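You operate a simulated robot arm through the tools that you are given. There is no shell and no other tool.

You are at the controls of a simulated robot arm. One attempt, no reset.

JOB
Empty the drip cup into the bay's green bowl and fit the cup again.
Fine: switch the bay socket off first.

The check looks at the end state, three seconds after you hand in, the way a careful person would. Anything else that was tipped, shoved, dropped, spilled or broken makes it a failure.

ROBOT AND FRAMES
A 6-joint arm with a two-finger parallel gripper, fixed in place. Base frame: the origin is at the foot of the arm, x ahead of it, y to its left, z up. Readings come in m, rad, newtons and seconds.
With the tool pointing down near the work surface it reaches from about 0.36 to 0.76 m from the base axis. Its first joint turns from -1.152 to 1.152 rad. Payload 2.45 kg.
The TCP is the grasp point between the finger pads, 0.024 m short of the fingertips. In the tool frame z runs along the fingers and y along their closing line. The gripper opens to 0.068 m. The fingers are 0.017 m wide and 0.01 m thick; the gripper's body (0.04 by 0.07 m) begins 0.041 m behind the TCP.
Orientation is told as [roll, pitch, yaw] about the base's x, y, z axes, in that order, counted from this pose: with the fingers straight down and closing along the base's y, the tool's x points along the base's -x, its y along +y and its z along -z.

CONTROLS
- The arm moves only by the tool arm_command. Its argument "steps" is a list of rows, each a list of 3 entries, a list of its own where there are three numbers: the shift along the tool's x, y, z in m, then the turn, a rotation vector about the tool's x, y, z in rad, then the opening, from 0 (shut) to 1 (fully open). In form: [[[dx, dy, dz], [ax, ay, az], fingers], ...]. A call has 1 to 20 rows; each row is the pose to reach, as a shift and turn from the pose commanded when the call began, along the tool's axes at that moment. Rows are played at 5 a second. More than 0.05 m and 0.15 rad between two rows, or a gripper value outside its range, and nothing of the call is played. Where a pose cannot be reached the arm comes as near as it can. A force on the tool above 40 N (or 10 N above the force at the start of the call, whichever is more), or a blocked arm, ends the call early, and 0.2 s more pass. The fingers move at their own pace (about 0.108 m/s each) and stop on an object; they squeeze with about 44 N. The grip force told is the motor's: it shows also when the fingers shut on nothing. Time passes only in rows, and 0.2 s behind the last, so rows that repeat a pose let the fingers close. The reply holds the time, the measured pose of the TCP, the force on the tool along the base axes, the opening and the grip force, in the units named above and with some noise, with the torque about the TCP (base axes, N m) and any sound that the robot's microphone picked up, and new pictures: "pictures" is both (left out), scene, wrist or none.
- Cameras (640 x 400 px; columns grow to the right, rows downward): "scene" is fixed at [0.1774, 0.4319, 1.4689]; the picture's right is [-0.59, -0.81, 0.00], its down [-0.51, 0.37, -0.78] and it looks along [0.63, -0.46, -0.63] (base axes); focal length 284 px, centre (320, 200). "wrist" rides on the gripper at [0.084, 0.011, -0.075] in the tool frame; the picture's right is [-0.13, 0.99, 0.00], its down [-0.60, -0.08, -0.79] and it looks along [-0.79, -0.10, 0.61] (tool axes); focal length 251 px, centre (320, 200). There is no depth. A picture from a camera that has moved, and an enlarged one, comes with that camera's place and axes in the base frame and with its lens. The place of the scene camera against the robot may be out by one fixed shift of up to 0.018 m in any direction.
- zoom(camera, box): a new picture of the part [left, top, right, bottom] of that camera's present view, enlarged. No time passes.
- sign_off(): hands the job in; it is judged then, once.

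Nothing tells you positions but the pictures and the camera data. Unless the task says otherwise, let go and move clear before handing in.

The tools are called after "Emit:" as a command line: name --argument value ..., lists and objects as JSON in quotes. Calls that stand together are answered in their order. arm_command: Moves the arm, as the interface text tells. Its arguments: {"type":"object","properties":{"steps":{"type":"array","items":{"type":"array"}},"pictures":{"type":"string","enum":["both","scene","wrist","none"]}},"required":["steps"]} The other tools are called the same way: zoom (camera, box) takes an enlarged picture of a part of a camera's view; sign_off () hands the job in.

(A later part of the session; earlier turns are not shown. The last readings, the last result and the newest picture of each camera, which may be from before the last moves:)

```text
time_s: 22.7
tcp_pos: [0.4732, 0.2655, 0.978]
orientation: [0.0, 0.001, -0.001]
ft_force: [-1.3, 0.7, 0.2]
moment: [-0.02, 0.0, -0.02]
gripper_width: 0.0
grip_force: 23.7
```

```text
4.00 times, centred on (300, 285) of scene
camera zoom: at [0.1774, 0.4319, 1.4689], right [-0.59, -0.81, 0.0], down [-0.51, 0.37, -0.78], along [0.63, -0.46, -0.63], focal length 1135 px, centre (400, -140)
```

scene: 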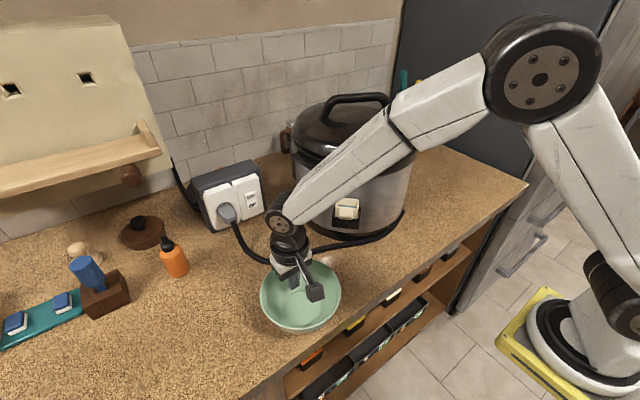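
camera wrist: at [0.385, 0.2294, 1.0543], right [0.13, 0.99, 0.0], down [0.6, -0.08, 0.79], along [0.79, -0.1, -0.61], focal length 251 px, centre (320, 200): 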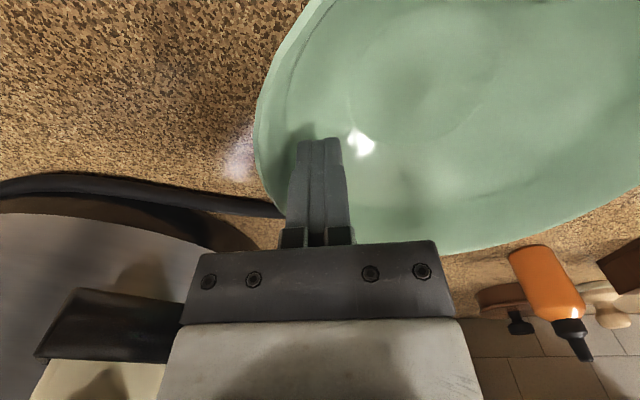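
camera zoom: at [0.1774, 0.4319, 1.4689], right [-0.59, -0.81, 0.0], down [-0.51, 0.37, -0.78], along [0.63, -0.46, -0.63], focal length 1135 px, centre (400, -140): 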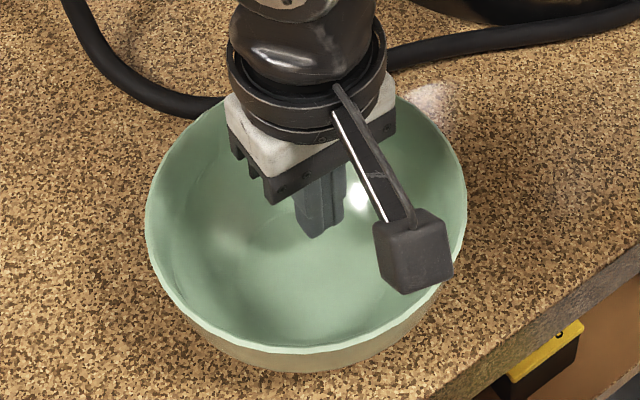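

Only about 4–5 mm in -y is left, so one more y push.

Emit:
arm_command --steps '[[[0.0, -0.025, 0], [0, 0, 0], 0], [[0.0, -0.04, 0], [0, 0, 0], 0], [[0.0, -0.046, 0], [0, 0, 0], 0], [[0.0, -0.05, 0], [0, 0, 0], 0], [[0.0, -0.0527, 0], [0, 0, 0], 0], [[0.0, -0.0527, 0], [0, 0, 0], 0], [[0.0, -0.025, 0], [0, 0, 0], 0], [[0.0, 0.0, -0.02], [0, 0, 0], 0], [[0.0, 0.0, -0.06], [0, 0, 0], 0], [[0.0, 0.0, -0.1], [0, 0, 0], 0], [[0.0, 0.0, -0.14], [0, 0, 0], 0], [[0.0, 0.0, -0.18], [0, 0, 0], 0]]'

Emit:
zoom --camera "scene" --box '[240, 235, 360, 335]'

```text
time_s: 25.3
tcp_pos: [0.4756, 0.2661, 1.1584]
orientation: [0.0, 0.003, 0.001]
ft_force: [0.2, 0.1, -0.2]
moment: [0.01, 0.0, 0.02]
gripper_width: 0.0002
grip_force: 23.3
camera wrist: at [0.3909, 0.2745, 1.2333], right [0.13, 0.99, 0.0], down [0.61, -0.08, 0.79], along [0.79, -0.1, -0.61], focal length 251 px, centre (320, 200)
```

scene: 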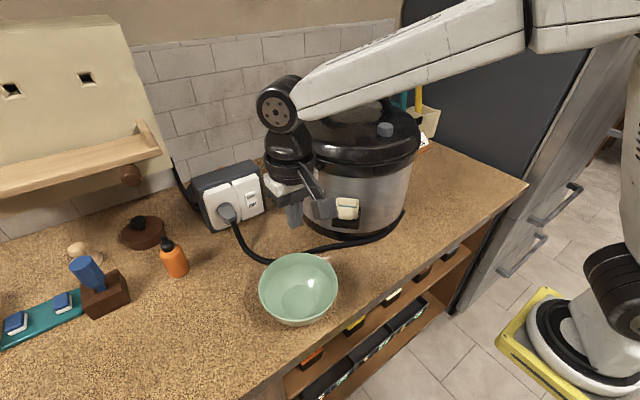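
wrist: 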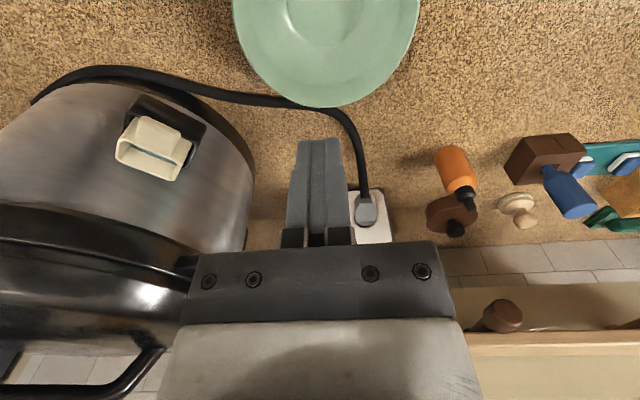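

```text
4.00 times, centred on (300, 285) of scene
camera zoom: at [0.1773, 0.4319, 1.4689], right [-0.59, -0.81, 0.0], down [-0.51, 0.37, -0.78], along [0.63, -0.46, -0.63], focal length 1135 px, centre (400, -140)
```

zoom: 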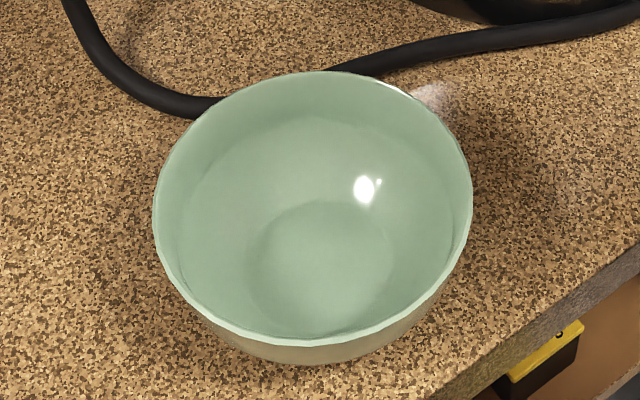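

The bowl is back on its original outline to within about 1 mm. Next, the drip cup: I'll open the fingers, yaw about 45° to face the cooker, and look at the cup through the open gripper.

Emit:
arm_command --steps '[[[0.004, -0.015, 0.0], [0, 0, 0.13], 0.5], [[0.008, -0.03, 0.003], [0, 0, 0.26], 1], [[0.012, -0.045, 0.006], [0, 0, 0.39], 1], [[0.016, -0.06, 0.009], [0, 0, 0.52], 1], [[0.02, -0.075, 0.012], [0, 0, 0.65], 1], [[0.0236, -0.089, 0.018], [0, 0, 0.785], 1], [[0.0236, -0.089, 0.018], [0, 0, 0.785], 1]]'

Emit:
zoom --camera "wrist" --box '[240, 130, 400, 230]'

```text
time_s: 26.9
tcp_pos: [0.4512, 0.1752, 1.1384]
orientation: [0.0, -0.001, -0.787]
ft_force: [-0.2, 0.0, 0.6]
moment: [0.03, 0.01, -0.04]
gripper_width: 0.0683
grip_force: 0.1
camera wrist: at [0.3997, 0.242, 1.2141], right [0.79, 0.61, 0.0], down [0.37, -0.48, 0.79], along [0.48, -0.63, -0.61], focal length 251 px, centre (320, 200)
```

scene: 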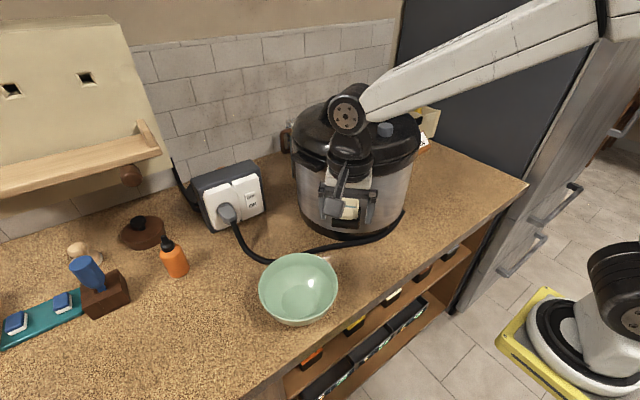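
wrist: 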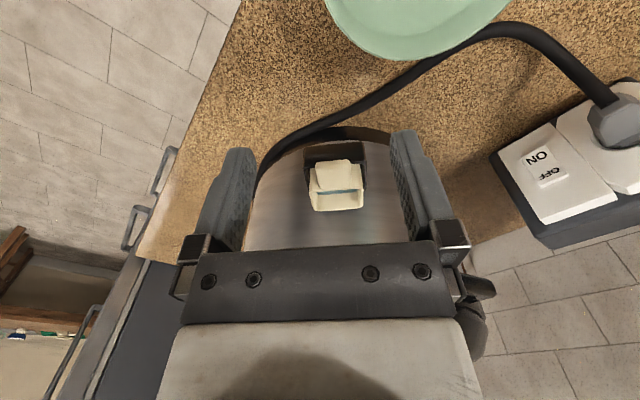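

```text
4.00 times, centred on (320, 180) of wrist
camera zoom: at [0.3997, 0.242, 1.2141], right [0.79, 0.61, 0.0], down [0.37, -0.48, 0.79], along [0.48, -0.63, -0.61], focal length 1006 px, centre (320, 280)
```

zoom: 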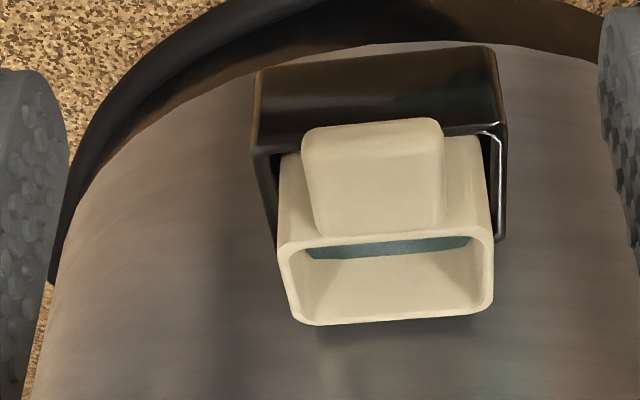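

This is a good view of the cup, tab and pocket. The cup's rim centre is about (0.526, 0.104, 1.07), it is about 48 mm wide, and its normal points at about 133°. I need to see how far the tab sticks out, so I'll tilt for a level look.

Emit:
arm_command --steps '[[[0, 0, 0.015], [0, -0.13, 0], 1], [[0, 0, 0.03], [0, -0.26, 0], 1], [[0, 0, 0.045], [0, -0.39, 0], 1], [[0, 0, 0.06], [0, -0.52, 0], 1], [[0, 0, 0.075], [0, -0.65, 0], 1], [[0, 0, 0.075], [0, -0.66, 0], 1]]'

Emit:
zoom --camera "wrist" --box '[240, 130, 400, 230]'

```text
time_s: 28.3
tcp_pos: [0.4507, 0.1763, 1.0667]
orientation: [-0.002, -0.661, -0.786]
ft_force: [0.5, 0.0, 0.7]
moment: [-0.01, 0.01, 0.0]
gripper_width: 0.0678
grip_force: 0.1
camera wrist: at [0.3786, 0.2625, 1.0726], right [0.77, 0.63, 0.08], down [-0.06, -0.05, 1.0], along [0.63, -0.78, 0.0], focal length 251 px, centre (320, 200)
```

scene: 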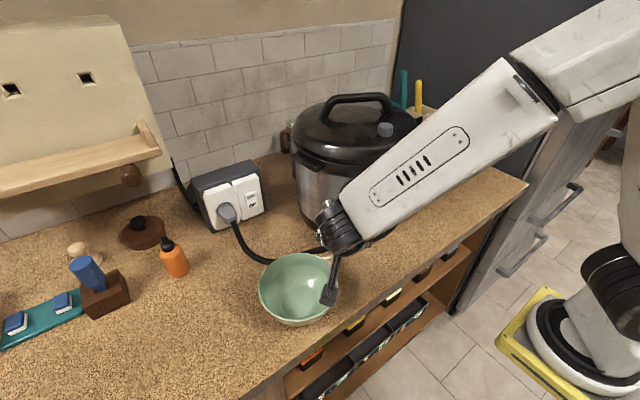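
wrist: 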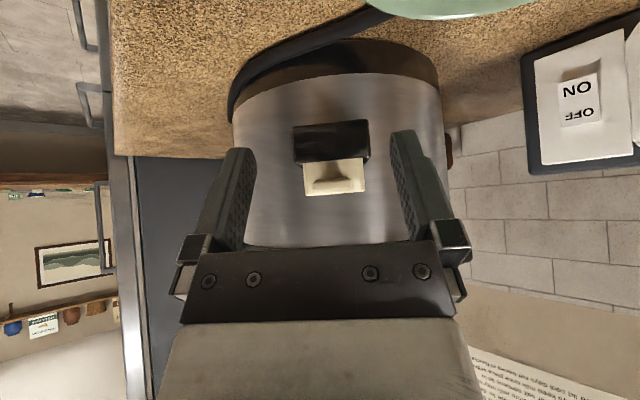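

```text
4.00 times, centred on (320, 180) of wrist
camera zoom: at [0.3786, 0.2625, 1.0726], right [0.77, 0.63, 0.08], down [-0.06, -0.05, 1.0], along [0.63, -0.78, 0.0], focal length 1006 px, centre (320, 280)
```

zoom: 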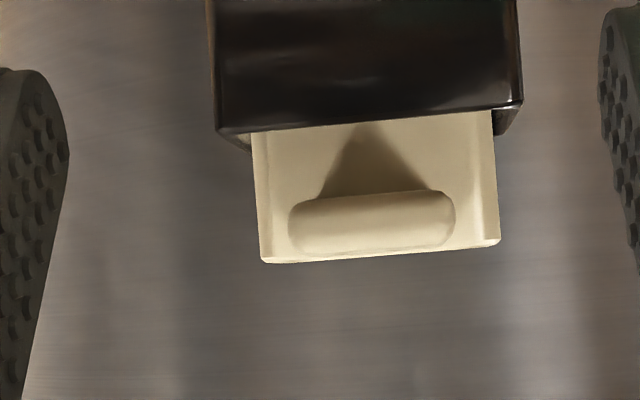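

The level view settles it. The tab is a flat ledge about 29 mm wide, 26 mm long and 9 mm thick, flush with the rim at z≈1.068; the pocket's top is at z≈1.042. I'll grip the cup by its side walls above the pocket with the tool tilted about 35°, starting from a pre-grasp pose.

Emit:
arm_command --steps '[[[-0.02, 0.001, -0.003], [0.002, 0.012, 0.003], 1], [[-0.04, 0.002, -0.006], [0.004, 0.025, 0.006], 1], [[-0.06, 0.003, -0.009], [0.006, 0.037, 0.009], 1], [[-0.0835, 0.0032, -0.0137], [0.009, 0.05, 0.012], 1], [[-0.0835, 0.0032, -0.0137], [0.009, 0.05, 0.012], 1]]'

Emit:
zoom --camera "wrist" --box '[220, 90, 420, 230]'

```text
time_s: 29.5
tcp_pos: [0.4941, 0.1379, 1.1268]
orientation: [0.001, -0.609, -0.798]
ft_force: [-0.3, 0.4, 0.6]
moment: [-0.03, -0.01, -0.03]
gripper_width: 0.0679
grip_force: 0.2
camera wrist: at [0.4242, 0.2251, 1.1398], right [0.79, 0.61, 0.07], down [-0.03, -0.08, 1.0], along [0.62, -0.78, -0.05], focal length 251 px, centre (320, 200)
```

scene: 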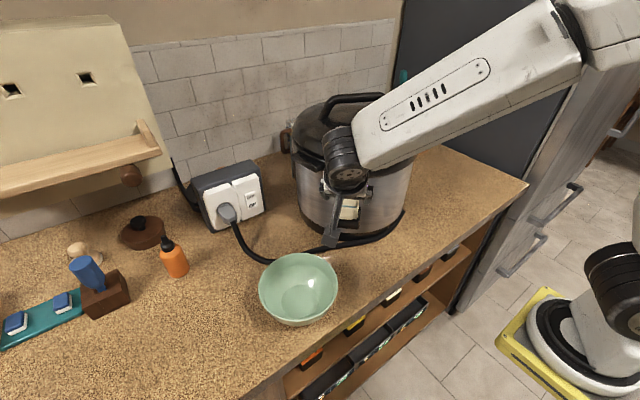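
wrist: 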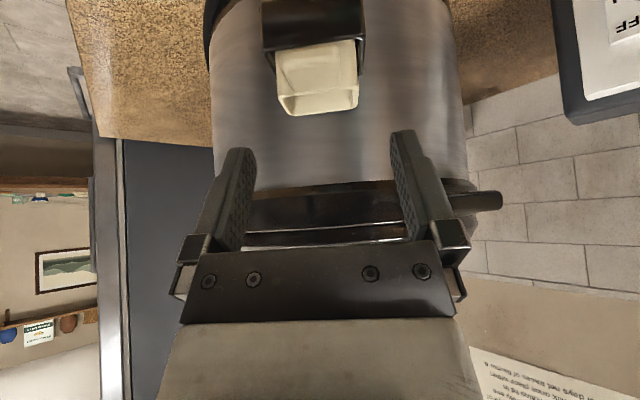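

```text
2.86 times, centred on (320, 160) of wrist
camera zoom: at [0.4242, 0.2251, 1.1398], right [0.79, 0.61, 0.07], down [-0.03, -0.08, 1.0], along [0.62, -0.78, -0.05], focal length 718 px, centre (320, 314)
```

zoom: 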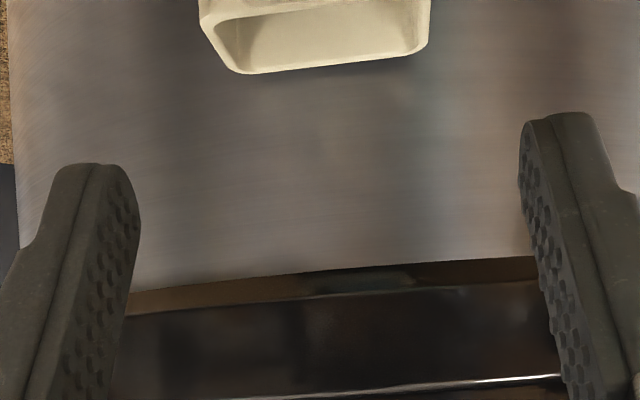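

Emit:
zoom --camera "wrist" --box '[250, 20, 390, 120]'

```text
4.00 times, centred on (320, 70) of wrist
camera zoom: at [0.4242, 0.2251, 1.1398], right [0.79, 0.61, 0.07], down [-0.03, -0.08, 1.0], along [0.62, -0.78, -0.05], focal length 1006 px, centre (320, 720)
```

zoom: 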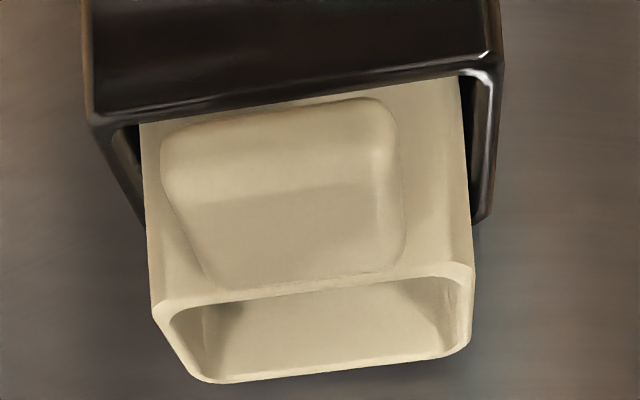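

Everything agrees: the cup's centre is (0.528, 0.102) and its rim is at z 1.068. I'll move in along the tool axis with the fingers straddling the cup, stopping a little high to check.

Emit:
arm_command --steps '[[[0, 0, 0.02], [0, 0, 0], 1], [[-0.0005, 0, 0.04], [0, 0, 0], 1], [[-0.001, -0.0005, 0.055], [0, 0, 0], 1], [[-0.001, -0.0006, 0.065], [0, 0, 0], 1], [[-0.001, -0.0006, 0.065], [0, 0, 0], 1]]'

Emit:
zoom --camera "wrist" --box '[220, 90, 420, 230]'

Emit:
zoom --camera "scene" --box '[310, 160, 390, 240]'

```text
time_s: 30.7
tcp_pos: [0.5189, 0.1093, 1.0755]
orientation: [0.0, -0.61, -0.8]
ft_force: [-0.4, -0.1, 0.7]
moment: [-0.03, 0.01, 0.01]
gripper_width: 0.0682
grip_force: 0.1
camera wrist: at [0.449, 0.1966, 1.0882], right [0.79, 0.61, 0.07], down [-0.03, -0.08, 1.0], along [0.62, -0.78, -0.05], focal length 251 px, centre (320, 200)
```

scene: 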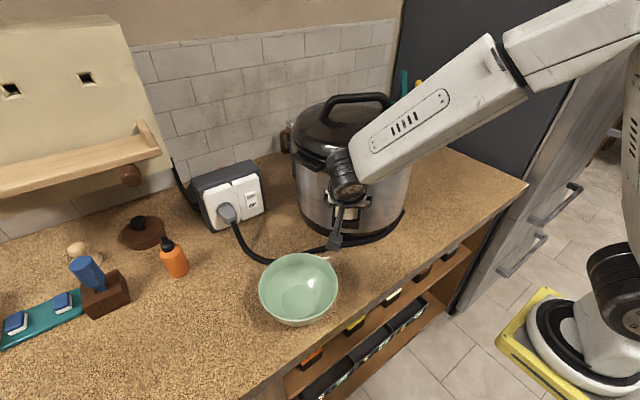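
wrist: 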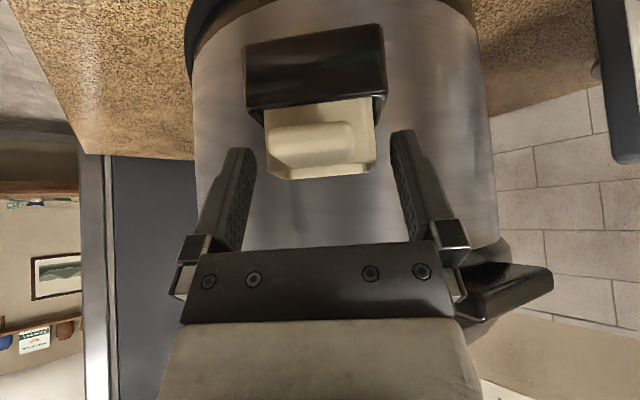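

```text
2.86 times, centred on (320, 160) of wrist
camera zoom: at [0.449, 0.1966, 1.0882], right [0.79, 0.61, 0.07], down [-0.03, -0.08, 1.0], along [0.62, -0.78, -0.05], focal length 718 px, centre (320, 314)
```

zoom: 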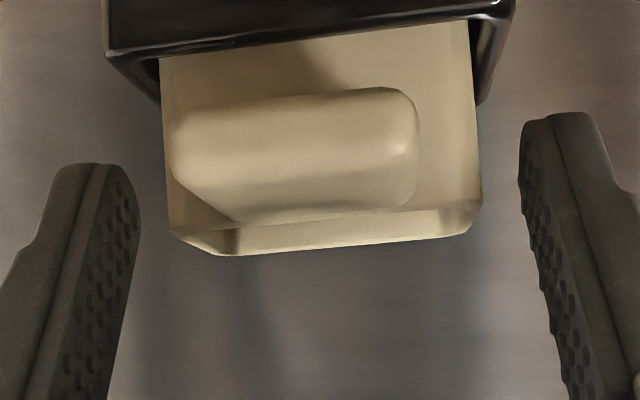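

```text
5.00 times, centred on (350, 200) of scene
camera zoom: at [0.1774, 0.4319, 1.4689], right [-0.59, -0.81, 0.0], down [-0.51, 0.37, -0.78], along [0.63, -0.46, -0.63], focal length 1418 px, centre (170, 200)
```

zoom: 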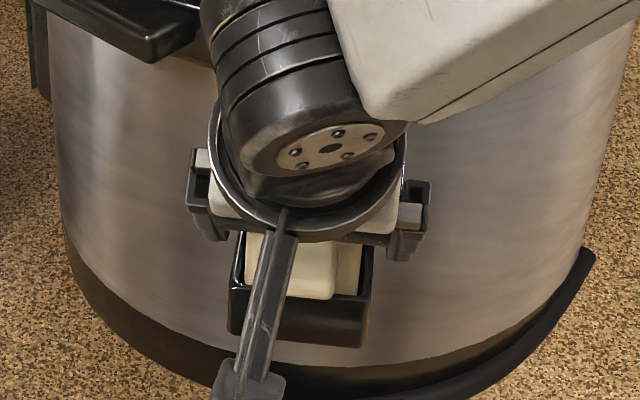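

The cup is centred between the fingers to within about 1 mm. I'll go down the last 4 mm and close.

Emit:
arm_command --steps '[[[0, 0, 0.002], [0, 0, 0], 1], [[-0.0005, 0, 0.004], [0, 0, 0], 1], [[-0.0005, 0, 0.004], [0, 0, 0], 0.75], [[-0.0005, 0, 0.004], [0, 0, 0], 0.3], [[-0.0005, 0, 0.004], [0, 0, 0], 0.3], [[-0.0005, 0, 0.004], [0, 0, 0], 0.3]]'

Emit:
zoom --camera "wrist" --box '[220, 90, 420, 230]'

```text
time_s: 32.1
tcp_pos: [0.5212, 0.107, 1.0724]
orientation: [0.0, -0.609, -0.799]
ft_force: [0.4, 0.0, -0.1]
moment: [0.01, -0.04, 0.01]
gripper_width: 0.0493
grip_force: 43.7
camera wrist: at [0.4508, 0.194, 1.0851], right [0.79, 0.61, 0.07], down [-0.03, -0.08, 1.0], along [0.62, -0.78, -0.05], focal length 251 px, centre (320, 200)
```

scene: 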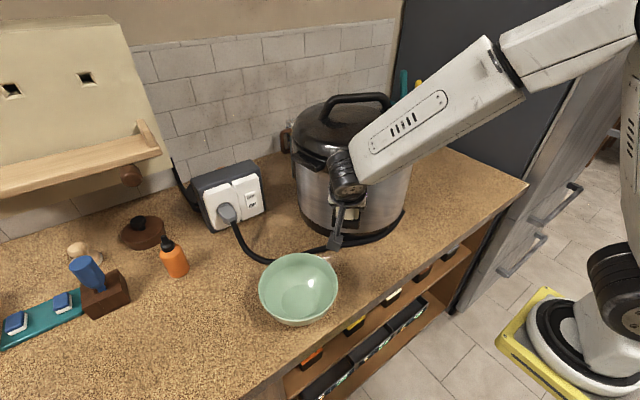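
wrist: 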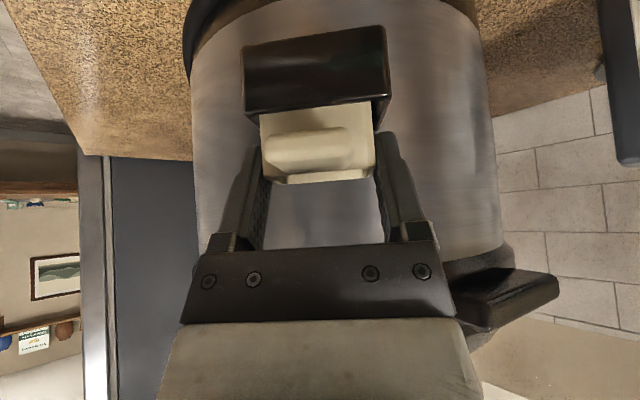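

```text
2.86 times, centred on (320, 160) of wrist
camera zoom: at [0.4508, 0.194, 1.0851], right [0.79, 0.61, 0.07], down [-0.03, -0.08, 1.0], along [0.62, -0.78, -0.05], focal length 718 px, centre (320, 314)
```

zoom: 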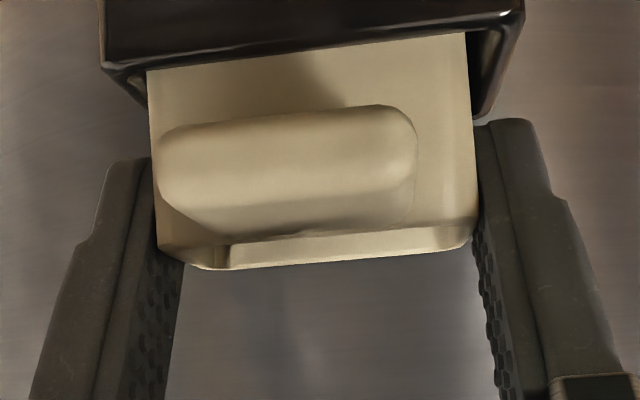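

The grip is firm (width 49.3 mm, 44 N). I'll lift slowly, straight up.

Emit:
arm_command --steps '[[[-0.0023, 0, -0.0033], [0, 0, 0], 0.3], [[-0.0057, 0, -0.0082], [0, 0, 0], 0.3], [[-0.0114, 0, -0.0164], [0, 0, 0], 0.3], [[-0.0172, 0, -0.0246], [0, 0, 0], 0.3], [[-0.0229, 0, -0.0328], [0, 0, 0], 0.3], [[-0.0286, 0, -0.041], [0, 0, 0], 0.3], [[-0.0343, 0, -0.0492], [0, 0, 0], 0.3], [[-0.0343, 0, -0.0492], [0, 0, 0], 0.3]]'

Emit:
zoom --camera "wrist" --box '[220, 60, 420, 230]'

Emit:
zoom --camera "scene" --box '[310, 160, 390, 240]'

```text
time_s: 33.9
tcp_pos: [0.5202, 0.1089, 1.132]
orientation: [-0.001, -0.608, -0.799]
ft_force: [0.3, -0.3, -0.1]
moment: [-0.02, -0.01, 0.0]
gripper_width: 0.0492
grip_force: 43.9
camera wrist: at [0.4506, 0.1954, 1.1449], right [0.79, 0.61, 0.07], down [-0.03, -0.08, 1.0], along [0.62, -0.78, -0.05], focal length 251 px, centre (320, 200)
```

scene: 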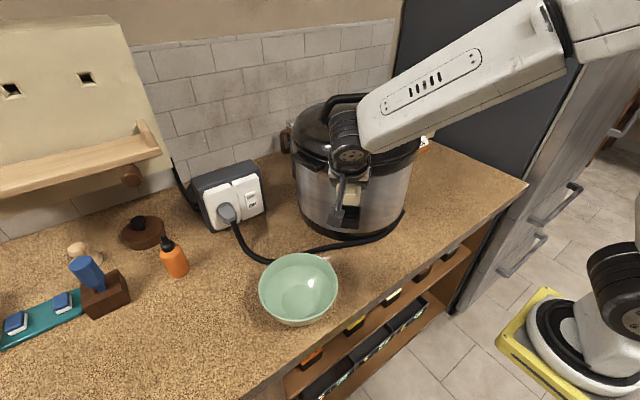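
wrist: 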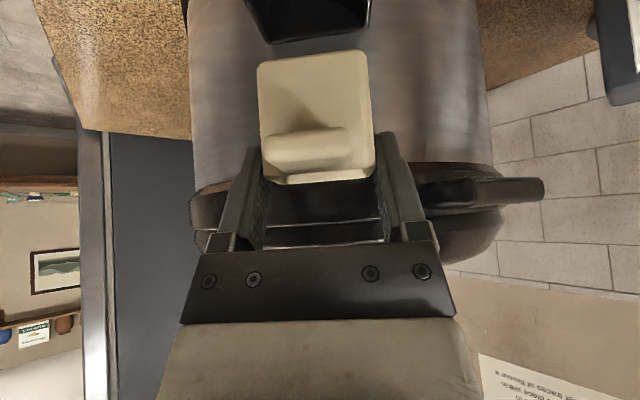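

```text
2.35 times, centred on (320, 145) of wrist
camera zoom: at [0.4506, 0.1954, 1.1449], right [0.79, 0.61, 0.07], down [-0.03, -0.08, 1.0], along [0.62, -0.78, -0.05], focal length 592 px, centre (320, 329)
```

zoom: 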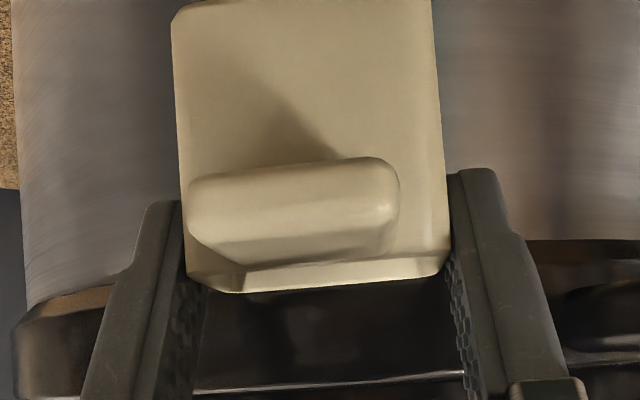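

```text
5.00 times, centred on (350, 200) of scene
camera zoom: at [0.1774, 0.4319, 1.4689], right [-0.59, -0.81, 0.0], down [-0.51, 0.37, -0.78], along [0.63, -0.46, -0.63], focal length 1418 px, centre (170, 200)
```

zoom: 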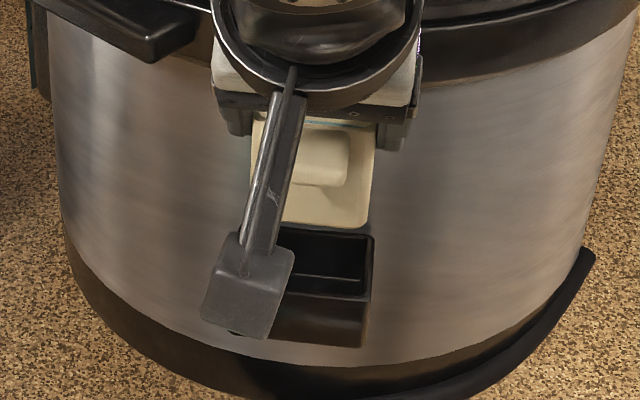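

The cup is clear of the pocket and level. I'll move it straight out from the cooker first, so it can't touch the lid rim, and then raise it gently.

Emit:
arm_command --steps '[[[0.0066, 0, -0.0046], [0, 0, 0], 0.3], [[0.0164, 0, -0.0114], [0, 0, 0], 0.3], [[0.0287, 0, -0.02], [0, 0, 0], 0.3], [[0.041, 0, -0.0286], [0, 0, 0], 0.3], [[0.0533, 0, -0.0372], [0, 0, 0], 0.3], [[0.0656, 0, -0.0458], [0, 0, 0], 0.3], [[0.0722, 0, -0.0545], [0, 0, 0], 0.3], [[0.0722, 0, -0.0672], [0, 0, 0], 0.3], [[0.0653, 0, -0.0838], [0, 0, 0], 0.3], [[0.0565, 0, -0.0966], [0, 0, 0], 0.3], [[0.0483, 0, -0.1084], [0, 0, 0], 0.3], [[0.045, 0, -0.113], [0, 0, 0], 0.3]]'

Emit:
zoom --camera "scene" --box '[280, 100, 420, 240]'

```text
time_s: 36.5
tcp_pos: [0.4496, 0.1804, 1.1998]
orientation: [-0.002, -0.61, -0.799]
ft_force: [0.8, 0.4, -1.8]
moment: [0.03, 0.0, 0.02]
gripper_width: 0.0491
grip_force: 44.0
camera wrist: at [0.3796, 0.2678, 1.2122], right [0.78, 0.62, 0.07], down [-0.03, -0.08, 1.0], along [0.62, -0.78, -0.05], focal length 251 px, centre (320, 200)
```

scene: 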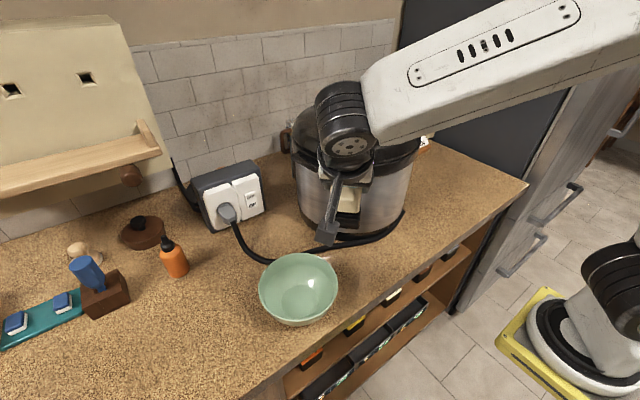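
wrist: 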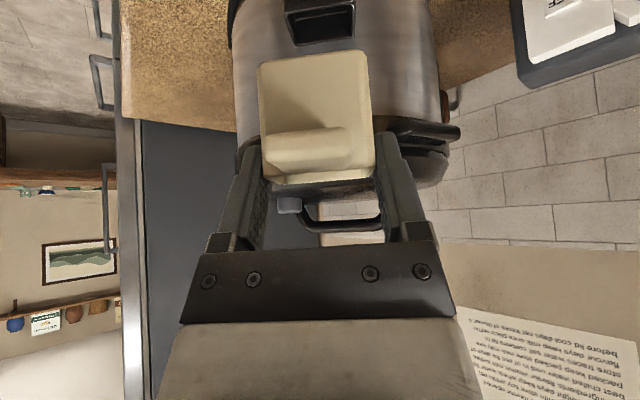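

```text
2.86 times, centred on (350, 170) of scene
camera zoom: at [0.1774, 0.4319, 1.4689], right [-0.59, -0.81, 0.0], down [-0.51, 0.37, -0.78], along [0.63, -0.46, -0.63], focal length 810 px, centre (234, 286)
```

zoom: 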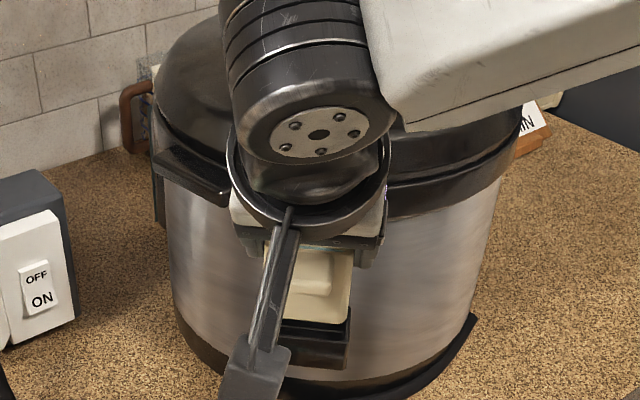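

The cup is level and clear. Now I'll swing it over to the bowl and start turning it about the vertical. I want its free back wall to face +y, so I can pour with the hand on the open +y side and away from the cooker.

Emit:
arm_command --steps '[[[0.002, 0.01, -0.004], [-0.0286, 0, -0.041], 0.3], [[0.0053, 0.026, -0.0107], [-0.0744, 0, -0.1066], 0.3], [[0.0093, 0.0457, -0.0187], [-0.1316, 0, -0.1886], 0.3], [[0.0133, 0.065, -0.0267], [-0.1888, 0, -0.2706], 0.3], [[0.0166, 0.0814, -0.0333], [-0.246, 0, -0.3526], 0.3], [[0.0186, 0.0914, -0.0373], [-0.3032, 0, -0.4346], 0.3], [[0.0186, 0.0914, -0.0373], [-0.3604, 0, -0.5166], 0.3], [[0.0186, 0.0914, -0.0373], [-0.4176, 0, -0.5986], 0.3], [[0.0186, 0.0914, -0.0373], [-0.4576, 0, -0.656], 0.3]]'

```text
time_s: 38.5
tcp_pos: [0.4901, 0.2698, 1.2178]
orientation: [-0.002, -0.611, 0.001]
ft_force: [-0.5, -0.6, -1.0]
moment: [-0.01, -0.04, 0.01]
gripper_width: 0.0492
grip_force: 44.4
camera wrist: at [0.3784, 0.2804, 1.2319], right [0.1, 0.99, 0.07], down [0.04, -0.08, 1.0], along [0.99, -0.1, -0.05], focal length 251 px, centre (320, 200)
```

scene: 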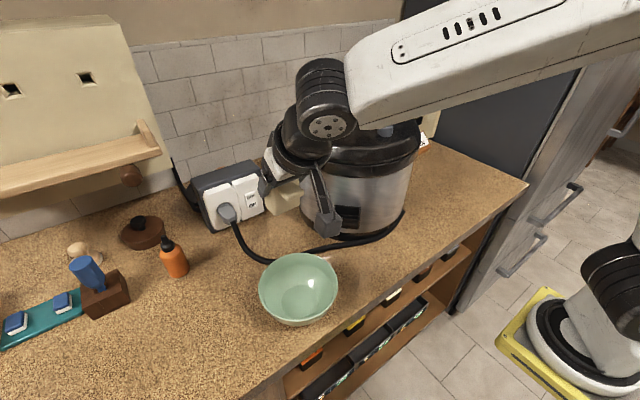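
wrist: 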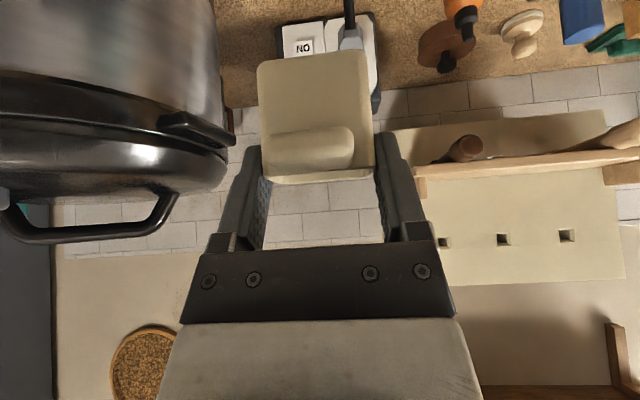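

The yaw is now 0 and the cup is still level. I'll continue turning in place.

Emit:
arm_command --steps '[[[0, 0, 0], [-0.0343, 0, -0.0492], 0.3], [[0, 0, 0], [-0.0915, 0, -0.1312], 0.3], [[0, 0, 0], [-0.1487, 0, -0.2132], 0.3], [[0, 0, 0], [-0.2059, 0, -0.2952], 0.3], [[0, 0, 0], [-0.2631, 0, -0.3772], 0.3], [[0, 0, 0], [-0.3203, 0, -0.4592], 0.3], [[0, 0, 0], [-0.3775, 0, -0.5412], 0.3], [[0, 0, 0], [-0.4347, 0, -0.6232], 0.3], [[0, 0, 0], [-0.4919, 0, -0.7052], 0.3], [[0, 0, 0], [-0.5434, 0, -0.779], 0.3], [[0, 0, 0], [-0.572, 0, -0.82], 0.3]]'

```text
time_s: 40.9
tcp_pos: [0.4898, 0.2708, 1.2189]
orientation: [0.0, -0.609, 0.998]
ft_force: [0.2, -0.6, -0.8]
moment: [-0.01, -0.01, 0.02]
gripper_width: 0.049
grip_force: 43.9
camera wrist: at [0.4211, 0.1812, 1.2319], right [-0.78, 0.62, 0.07], down [0.09, -0.01, 1.0], along [0.62, 0.78, -0.05], focal length 251 px, centre (320, 200)
```

scene: 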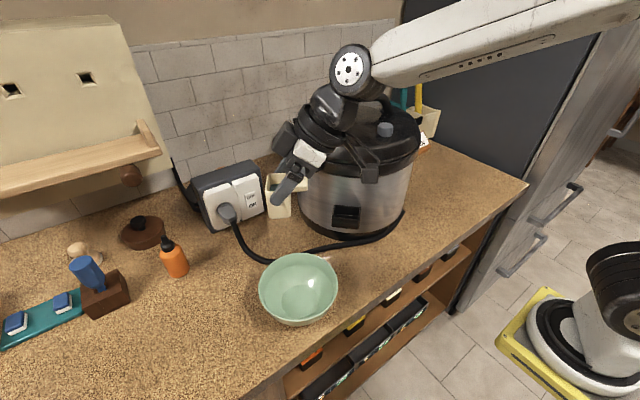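
wrist: 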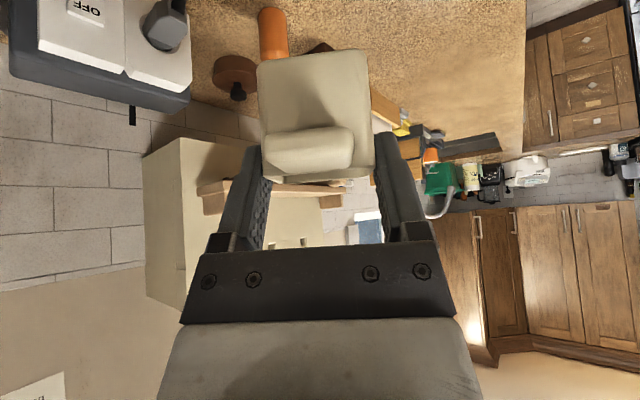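

The wrist turn is working well. Another 0.9 rad will face the cup's back wall toward +y, and I'll centre over the bowl at the same time.

Emit:
arm_command --steps '[[[0.001, 0.002, -0.0007], [-0.0286, 0, -0.041], 0.3], [[0.0025, 0.005, -0.0017], [-0.0858, 0, -0.123], 0.3], [[0.004, 0.008, -0.0028], [-0.143, 0, -0.205], 0.3], [[0.006, 0.0115, -0.0042], [-0.2002, 0, -0.287], 0.3], [[0.008, 0.015, -0.0056], [-0.2574, 0, -0.369], 0.3], [[0.0093, 0.0177, -0.0065], [-0.3146, 0, -0.451], 0.3], [[0.0093, 0.0177, -0.0065], [-0.3718, 0, -0.533], 0.3], [[0.0093, 0.0177, -0.0065], [-0.429, 0, -0.615], 0.3], [[0.0093, 0.0177, -0.0065], [-0.4805, 0, -0.6888], 0.3], [[0.0093, 0.0177, -0.0065], [-0.5148, 0, -0.738], 0.3]]'

Emit:
zoom --camera "scene" --box '[230, 100, 390, 240]'

```text
time_s: 43.1
tcp_pos: [0.4684, 0.2698, 1.2182]
orientation: [-0.001, -0.61, 1.9]
ft_force: [0.6, 0.3, -0.5]
moment: [-0.02, -0.04, 0.02]
gripper_width: 0.0493
grip_force: 44.1
camera wrist: at [0.4949, 0.16, 1.2313], right [-0.97, -0.22, 0.07], down [0.06, 0.07, 1.0], along [-0.22, 0.97, -0.05], focal length 251 px, centre (320, 200)
```

scene: 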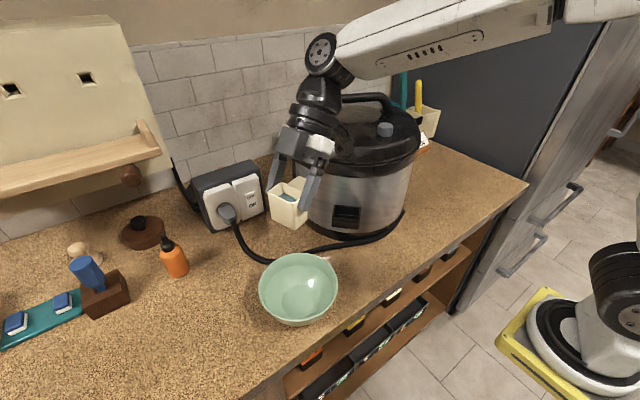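
wrist: 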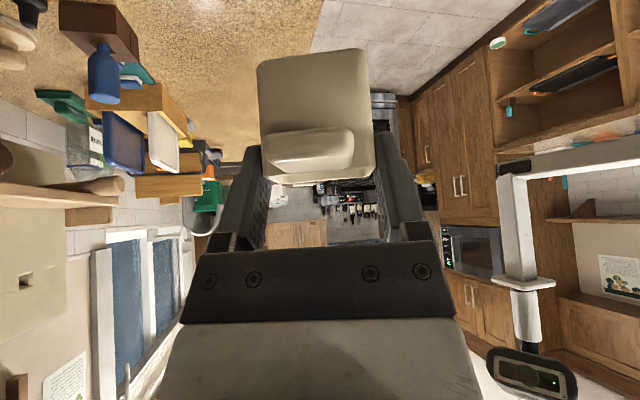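

```text
2.86 times, centred on (310, 170) of scene
camera zoom: at [0.1774, 0.4319, 1.4689], right [-0.59, -0.81, 0.0], down [-0.51, 0.37, -0.78], along [0.63, -0.46, -0.63], focal length 810 px, centre (349, 286)
```

zoom: 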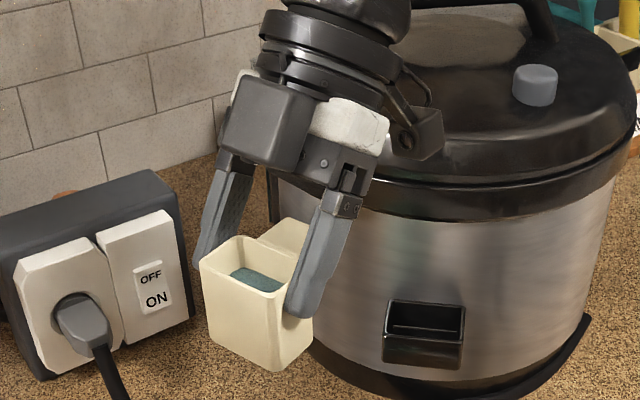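

The cup is upright over the bowl with the water visible well below its rim. I'll lower it over the bowl and begin a small tilt that shouldn't spill yet.

Emit:
arm_command --steps '[[[0.0057, 0, 0.0082], [0, 0, 0], 0.3], [[0.0172, 0, 0.0246], [0, 0, 0], 0.3], [[0.0286, 0, 0.041], [0, 0, 0], 0.3], [[0.04, 0, 0.0574], [0, 0, 0], 0.3], [[0.0515, 0, 0.0738], [0, 0.05, 0], 0.3], [[0.06, 0, 0.086], [0, 0.12, 0], 0.3], [[0.068, 0, 0.0975], [0, 0.19, 0], 0.3], [[0.0755, 0, 0.1082], [0, 0.26, 0], 0.3], [[0.083, 0, 0.119], [0, 0.33, 0], 0.3], [[0.0875, 0, 0.1255], [0, 0.38, 0], 0.3]]'

Emit:
zoom --camera "scene" --box '[230, 180, 390, 340]'

```text
time_s: 45.3
tcp_pos: [0.4697, 0.2706, 1.0665]
orientation: [-0.001, -0.228, 1.9]
ft_force: [-0.3, -0.1, -0.2]
moment: [0.04, 0.0, 0.01]
gripper_width: 0.0488
grip_force: 44.1
camera wrist: at [0.4901, 0.1723, 1.1194], right [-0.98, -0.2, 0.03], down [-0.06, 0.41, 0.91], along [-0.19, 0.89, -0.42], focal length 251 px, centre (320, 200)
```

scene: 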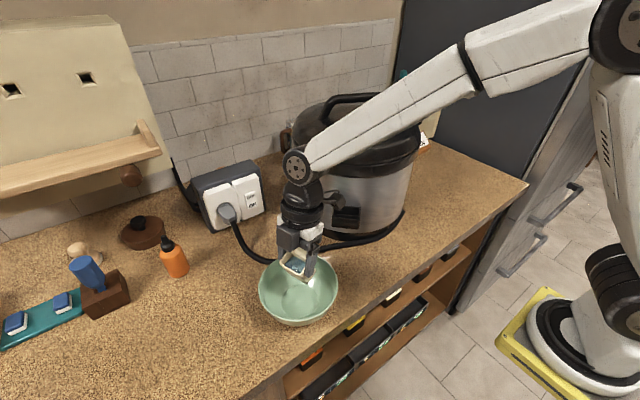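
wrist: 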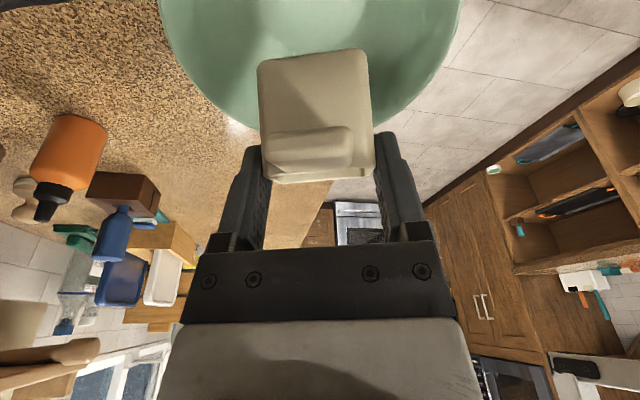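

```text
2.50 times, centred on (310, 260) of scene
camera zoom: at [0.1774, 0.4319, 1.4689], right [-0.59, -0.81, 0.0], down [-0.51, 0.37, -0.78], along [0.63, -0.46, -0.63], focal length 709 px, centre (345, 50)
```

zoom: 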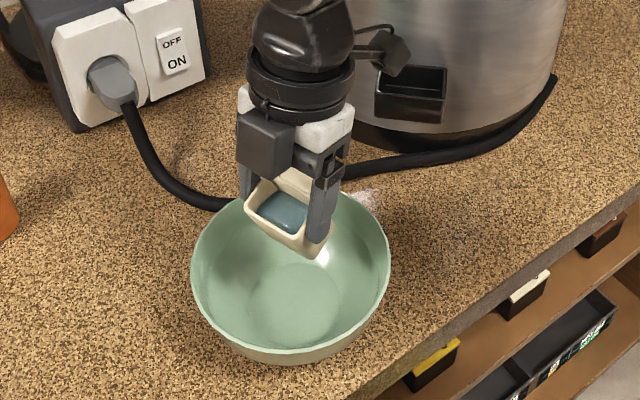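

The tilt is about 22° and the lip is over the middle of the bowl. Now I'll pour slowly by turning further about the closing axis.

Emit:
arm_command --steps '[[[0, 0, 0], [0, 0.06, 0], 0.3], [[0, 0, 0], [0, 0.13, 0], 0.3], [[0, 0, 0], [0, 0.2, 0], 0.3], [[0, 0, 0], [0, 0.27, 0], 0.3], [[0, 0, 0], [0, 0.34, 0], 0.3], [[0, 0, 0], [0, 0.41, 0], 0.3], [[0, 0, 0], [0, 0.48, 0], 0.3], [[0, 0, 0], [0, 0.55, 0], 0.3], [[0, 0, 0], [0, 0.62, 0], 0.3], [[0, 0, 0], [0, 0.68, 0], 0.3]]'

Emit:
zoom --camera "scene" --box '[230, 180, 390, 340]'

```text
time_s: 47.5
tcp_pos: [0.4699, 0.2707, 1.066]
orientation: [0.0, 0.45, 1.898]
ft_force: [0.5, -0.1, -0.4]
moment: [0.03, 0.0, 0.03]
gripper_width: 0.0492
grip_force: 43.9
camera wrist: at [0.4729, 0.2256, 1.1697], right [-0.98, -0.21, -0.06], down [-0.21, 0.87, 0.45], along [-0.04, 0.45, -0.89], focal length 251 px, centre (320, 200)
```

scene: 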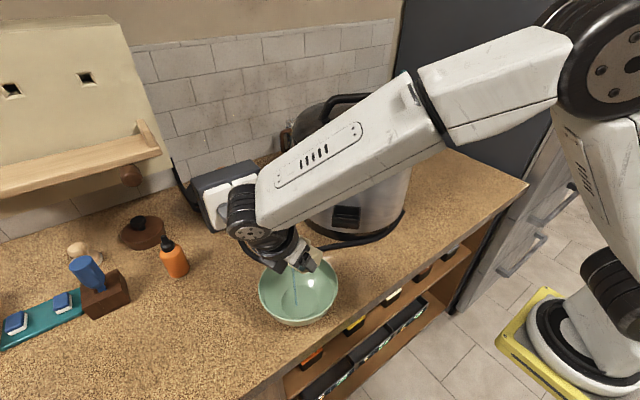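
wrist: 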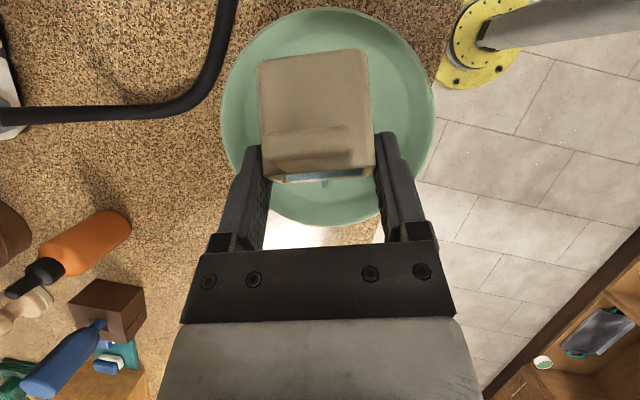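

```text
2.50 times, centred on (310, 260) of scene
camera zoom: at [0.1774, 0.4319, 1.4689], right [-0.59, -0.81, 0.0], down [-0.51, 0.37, -0.78], along [0.63, -0.46, -0.63], focal length 709 px, centre (345, 50)
```

zoom: 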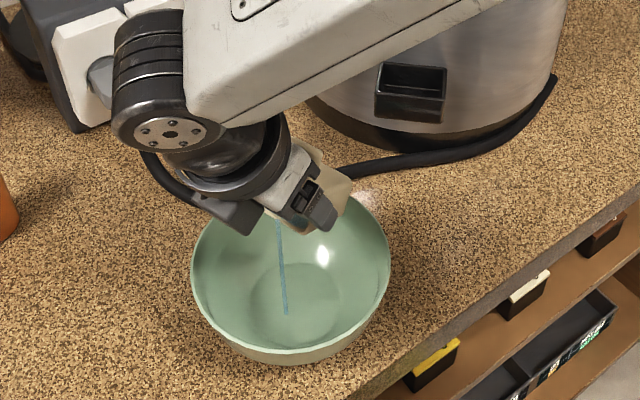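

The stream is going straight into the bowl. I'll keep tilting slowly and then hold so the cup drains fully.

Emit:
arm_command --steps '[[[0, 0, 0], [0, 0.03, 0], 0.3], [[0, 0, 0], [0, 0.08, 0], 0.3], [[0, 0, 0], [0, 0.14, 0], 0.3], [[0, 0, 0], [0, 0.2, 0], 0.3], [[0, 0, 0], [0, 0.26, 0], 0.3], [[0, 0, 0], [0, 0.32, 0], 0.3], [[0, 0, 0], [0, 0.38, 0], 0.3], [[0, 0, 0], [0, 0.44, 0], 0.3], [[0, 0, 0], [0, 0.5, 0], 0.3], [[0, 0, 0], [0, 0.56, 0], 0.3], [[0, 0, 0], [0, 0.6, 0], 0.3], [[0, 0, 0], [0, 0.6, 0], 0.3], [[0, 0, 0], [0, 0.6, 0], 0.3], [[0, 0, 0], [0, 0.6, 0], 0.3]]'

Emit:
zoom --camera "scene" --box '[230, 180, 390, 340]'

Emit:
zoom --camera "wrist" --box '[220, 0, 440, 240]'

```text
time_s: 50.5
tcp_pos: [0.4682, 0.2699, 1.0664]
orientation: [0.002, 1.052, 1.9]
ft_force: [-0.4, -0.7, -0.5]
moment: [0.01, 0.04, 0.01]
gripper_width: 0.0489
grip_force: 44.0
camera wrist: at [0.451, 0.2874, 1.1755], right [-0.96, -0.26, -0.11], down [-0.24, 0.96, -0.13], along [0.14, -0.1, -0.98], focal length 251 px, centre (320, 200)
```

scene: 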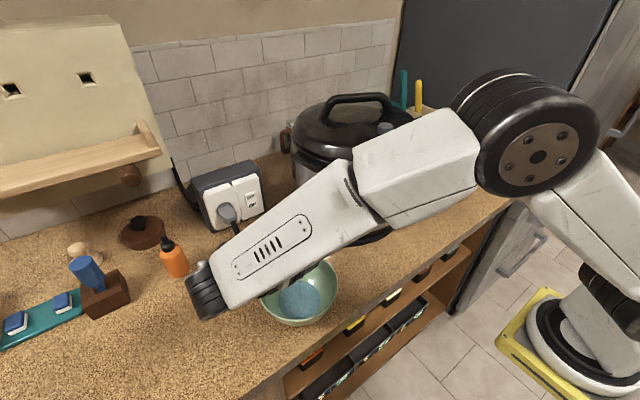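
wrist: 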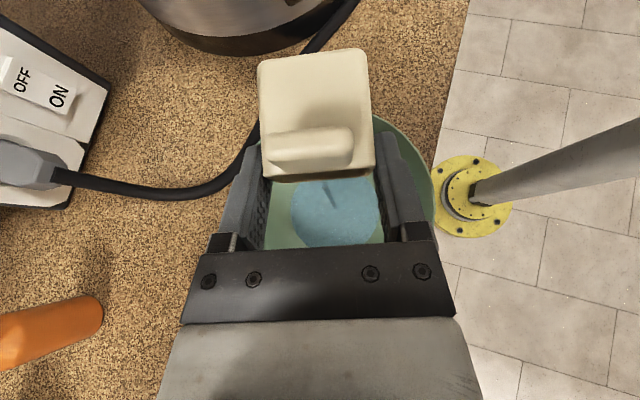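

```text
2.50 times, centred on (310, 260) of scene
camera zoom: at [0.1774, 0.4319, 1.4689], right [-0.59, -0.81, 0.0], down [-0.51, 0.37, -0.78], along [0.63, -0.46, -0.63], focal length 709 px, centre (345, 50)
```

zoom: 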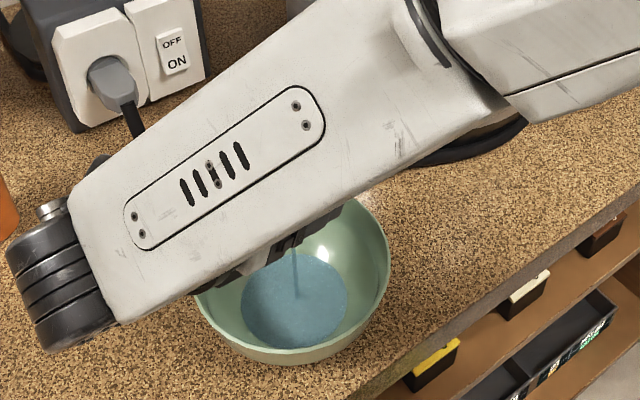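

```text
1.67 times, centred on (330, 120) of wrist
camera zoom: at [0.451, 0.2874, 1.1755], right [-0.96, -0.26, -0.11], down [-0.24, 0.96, -0.13], along [0.14, -0.1, -0.98], focal length 419 px, centre (303, 333)
```

zoom: 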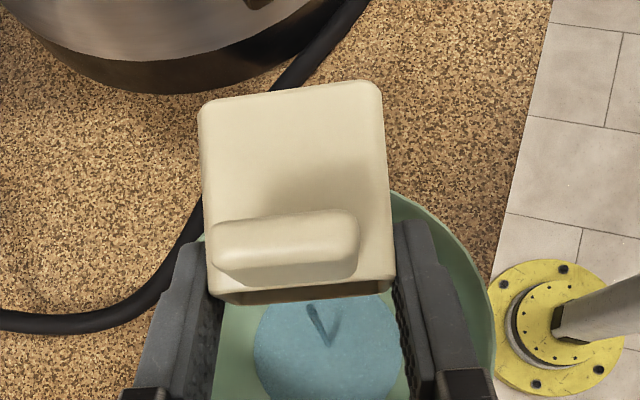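

Most of the water is in the bowl, with a thin stream still running. I'll tilt to about 113° and hold to empty the rest.

Emit:
arm_command --steps '[[[0, 0, 0], [0, 0.05, 0], 0.3], [[0, 0, 0], [0, 0.12, 0], 0.3], [[0, 0, 0], [0, 0.19, 0], 0.3], [[0, 0, 0], [0, 0.26, 0], 0.3], [[0, 0, 0], [0, 0.31, 0], 0.3], [[0, 0, 0], [0, 0.31, 0], 0.3], [[0, 0, 0], [0, 0.31, 0], 0.3], [[0, 0, 0], [0, 0.31, 0], 0.3], [[0, 0, 0], [0, 0.31, 0], 0.3], [[0, 0, 0], [0, 0.31, 0], 0.3], [[0, 0, 0], [0, 0.31, 0], 0.3], [[0, 0, 0], [0, 0.31, 0], 0.3], [[0, 0, 0], [0, 0.31, 0], 0.3], [[0, 0, 0], [0, 0.31, 0], 0.3]]'

Emit:
zoom --camera "scene" --box '[230, 180, 390, 340]'

Emit:
zoom --camera "wrist" --box '[220, 0, 440, 240]'

```text
time_s: 53.5
tcp_pos: [0.4697, 0.27, 1.0667]
orientation: [0.002, 1.365, 1.902]
ft_force: [0.0, 0.0, 0.2]
moment: [0.03, -0.02, -0.01]
gripper_width: 0.0492
grip_force: 44.3
camera wrist: at [0.4405, 0.319, 1.1633], right [-0.95, -0.29, -0.13], down [-0.22, 0.88, -0.43], along [0.24, -0.38, -0.9], focal length 251 px, centre (320, 200)
```

scene: 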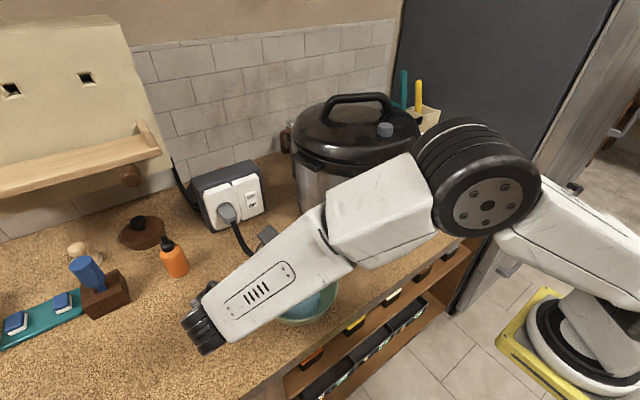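
wrist: 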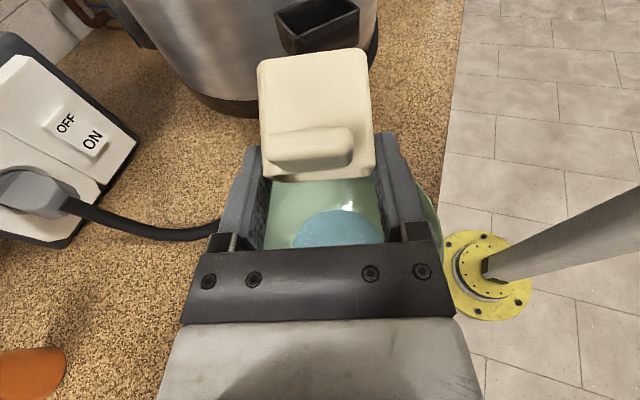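

```text
2.50 times, centred on (310, 260) of scene
camera zoom: at [0.1774, 0.4319, 1.4689], right [-0.59, -0.81, 0.0], down [-0.51, 0.37, -0.78], along [0.63, -0.46, -0.63], focal length 709 px, centre (345, 50)
```

zoom: 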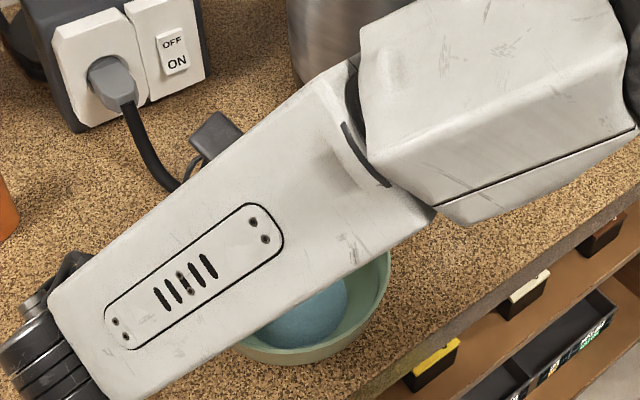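

```text
1.67 times, centred on (330, 120) of wrist
camera zoom: at [0.4405, 0.319, 1.1633], right [-0.95, -0.29, -0.13], down [-0.22, 0.88, -0.43], along [0.24, -0.38, -0.9], focal length 419 px, centre (303, 333)
```

zoom: 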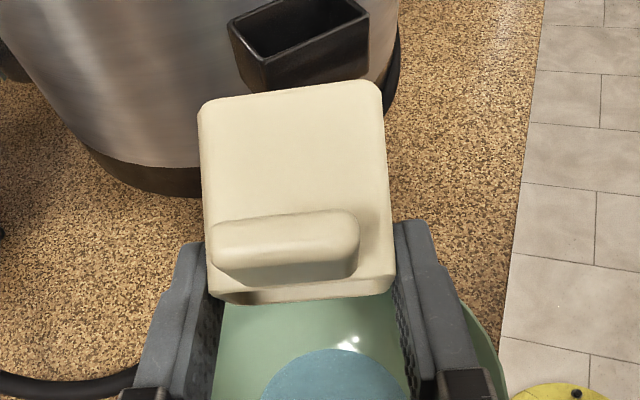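

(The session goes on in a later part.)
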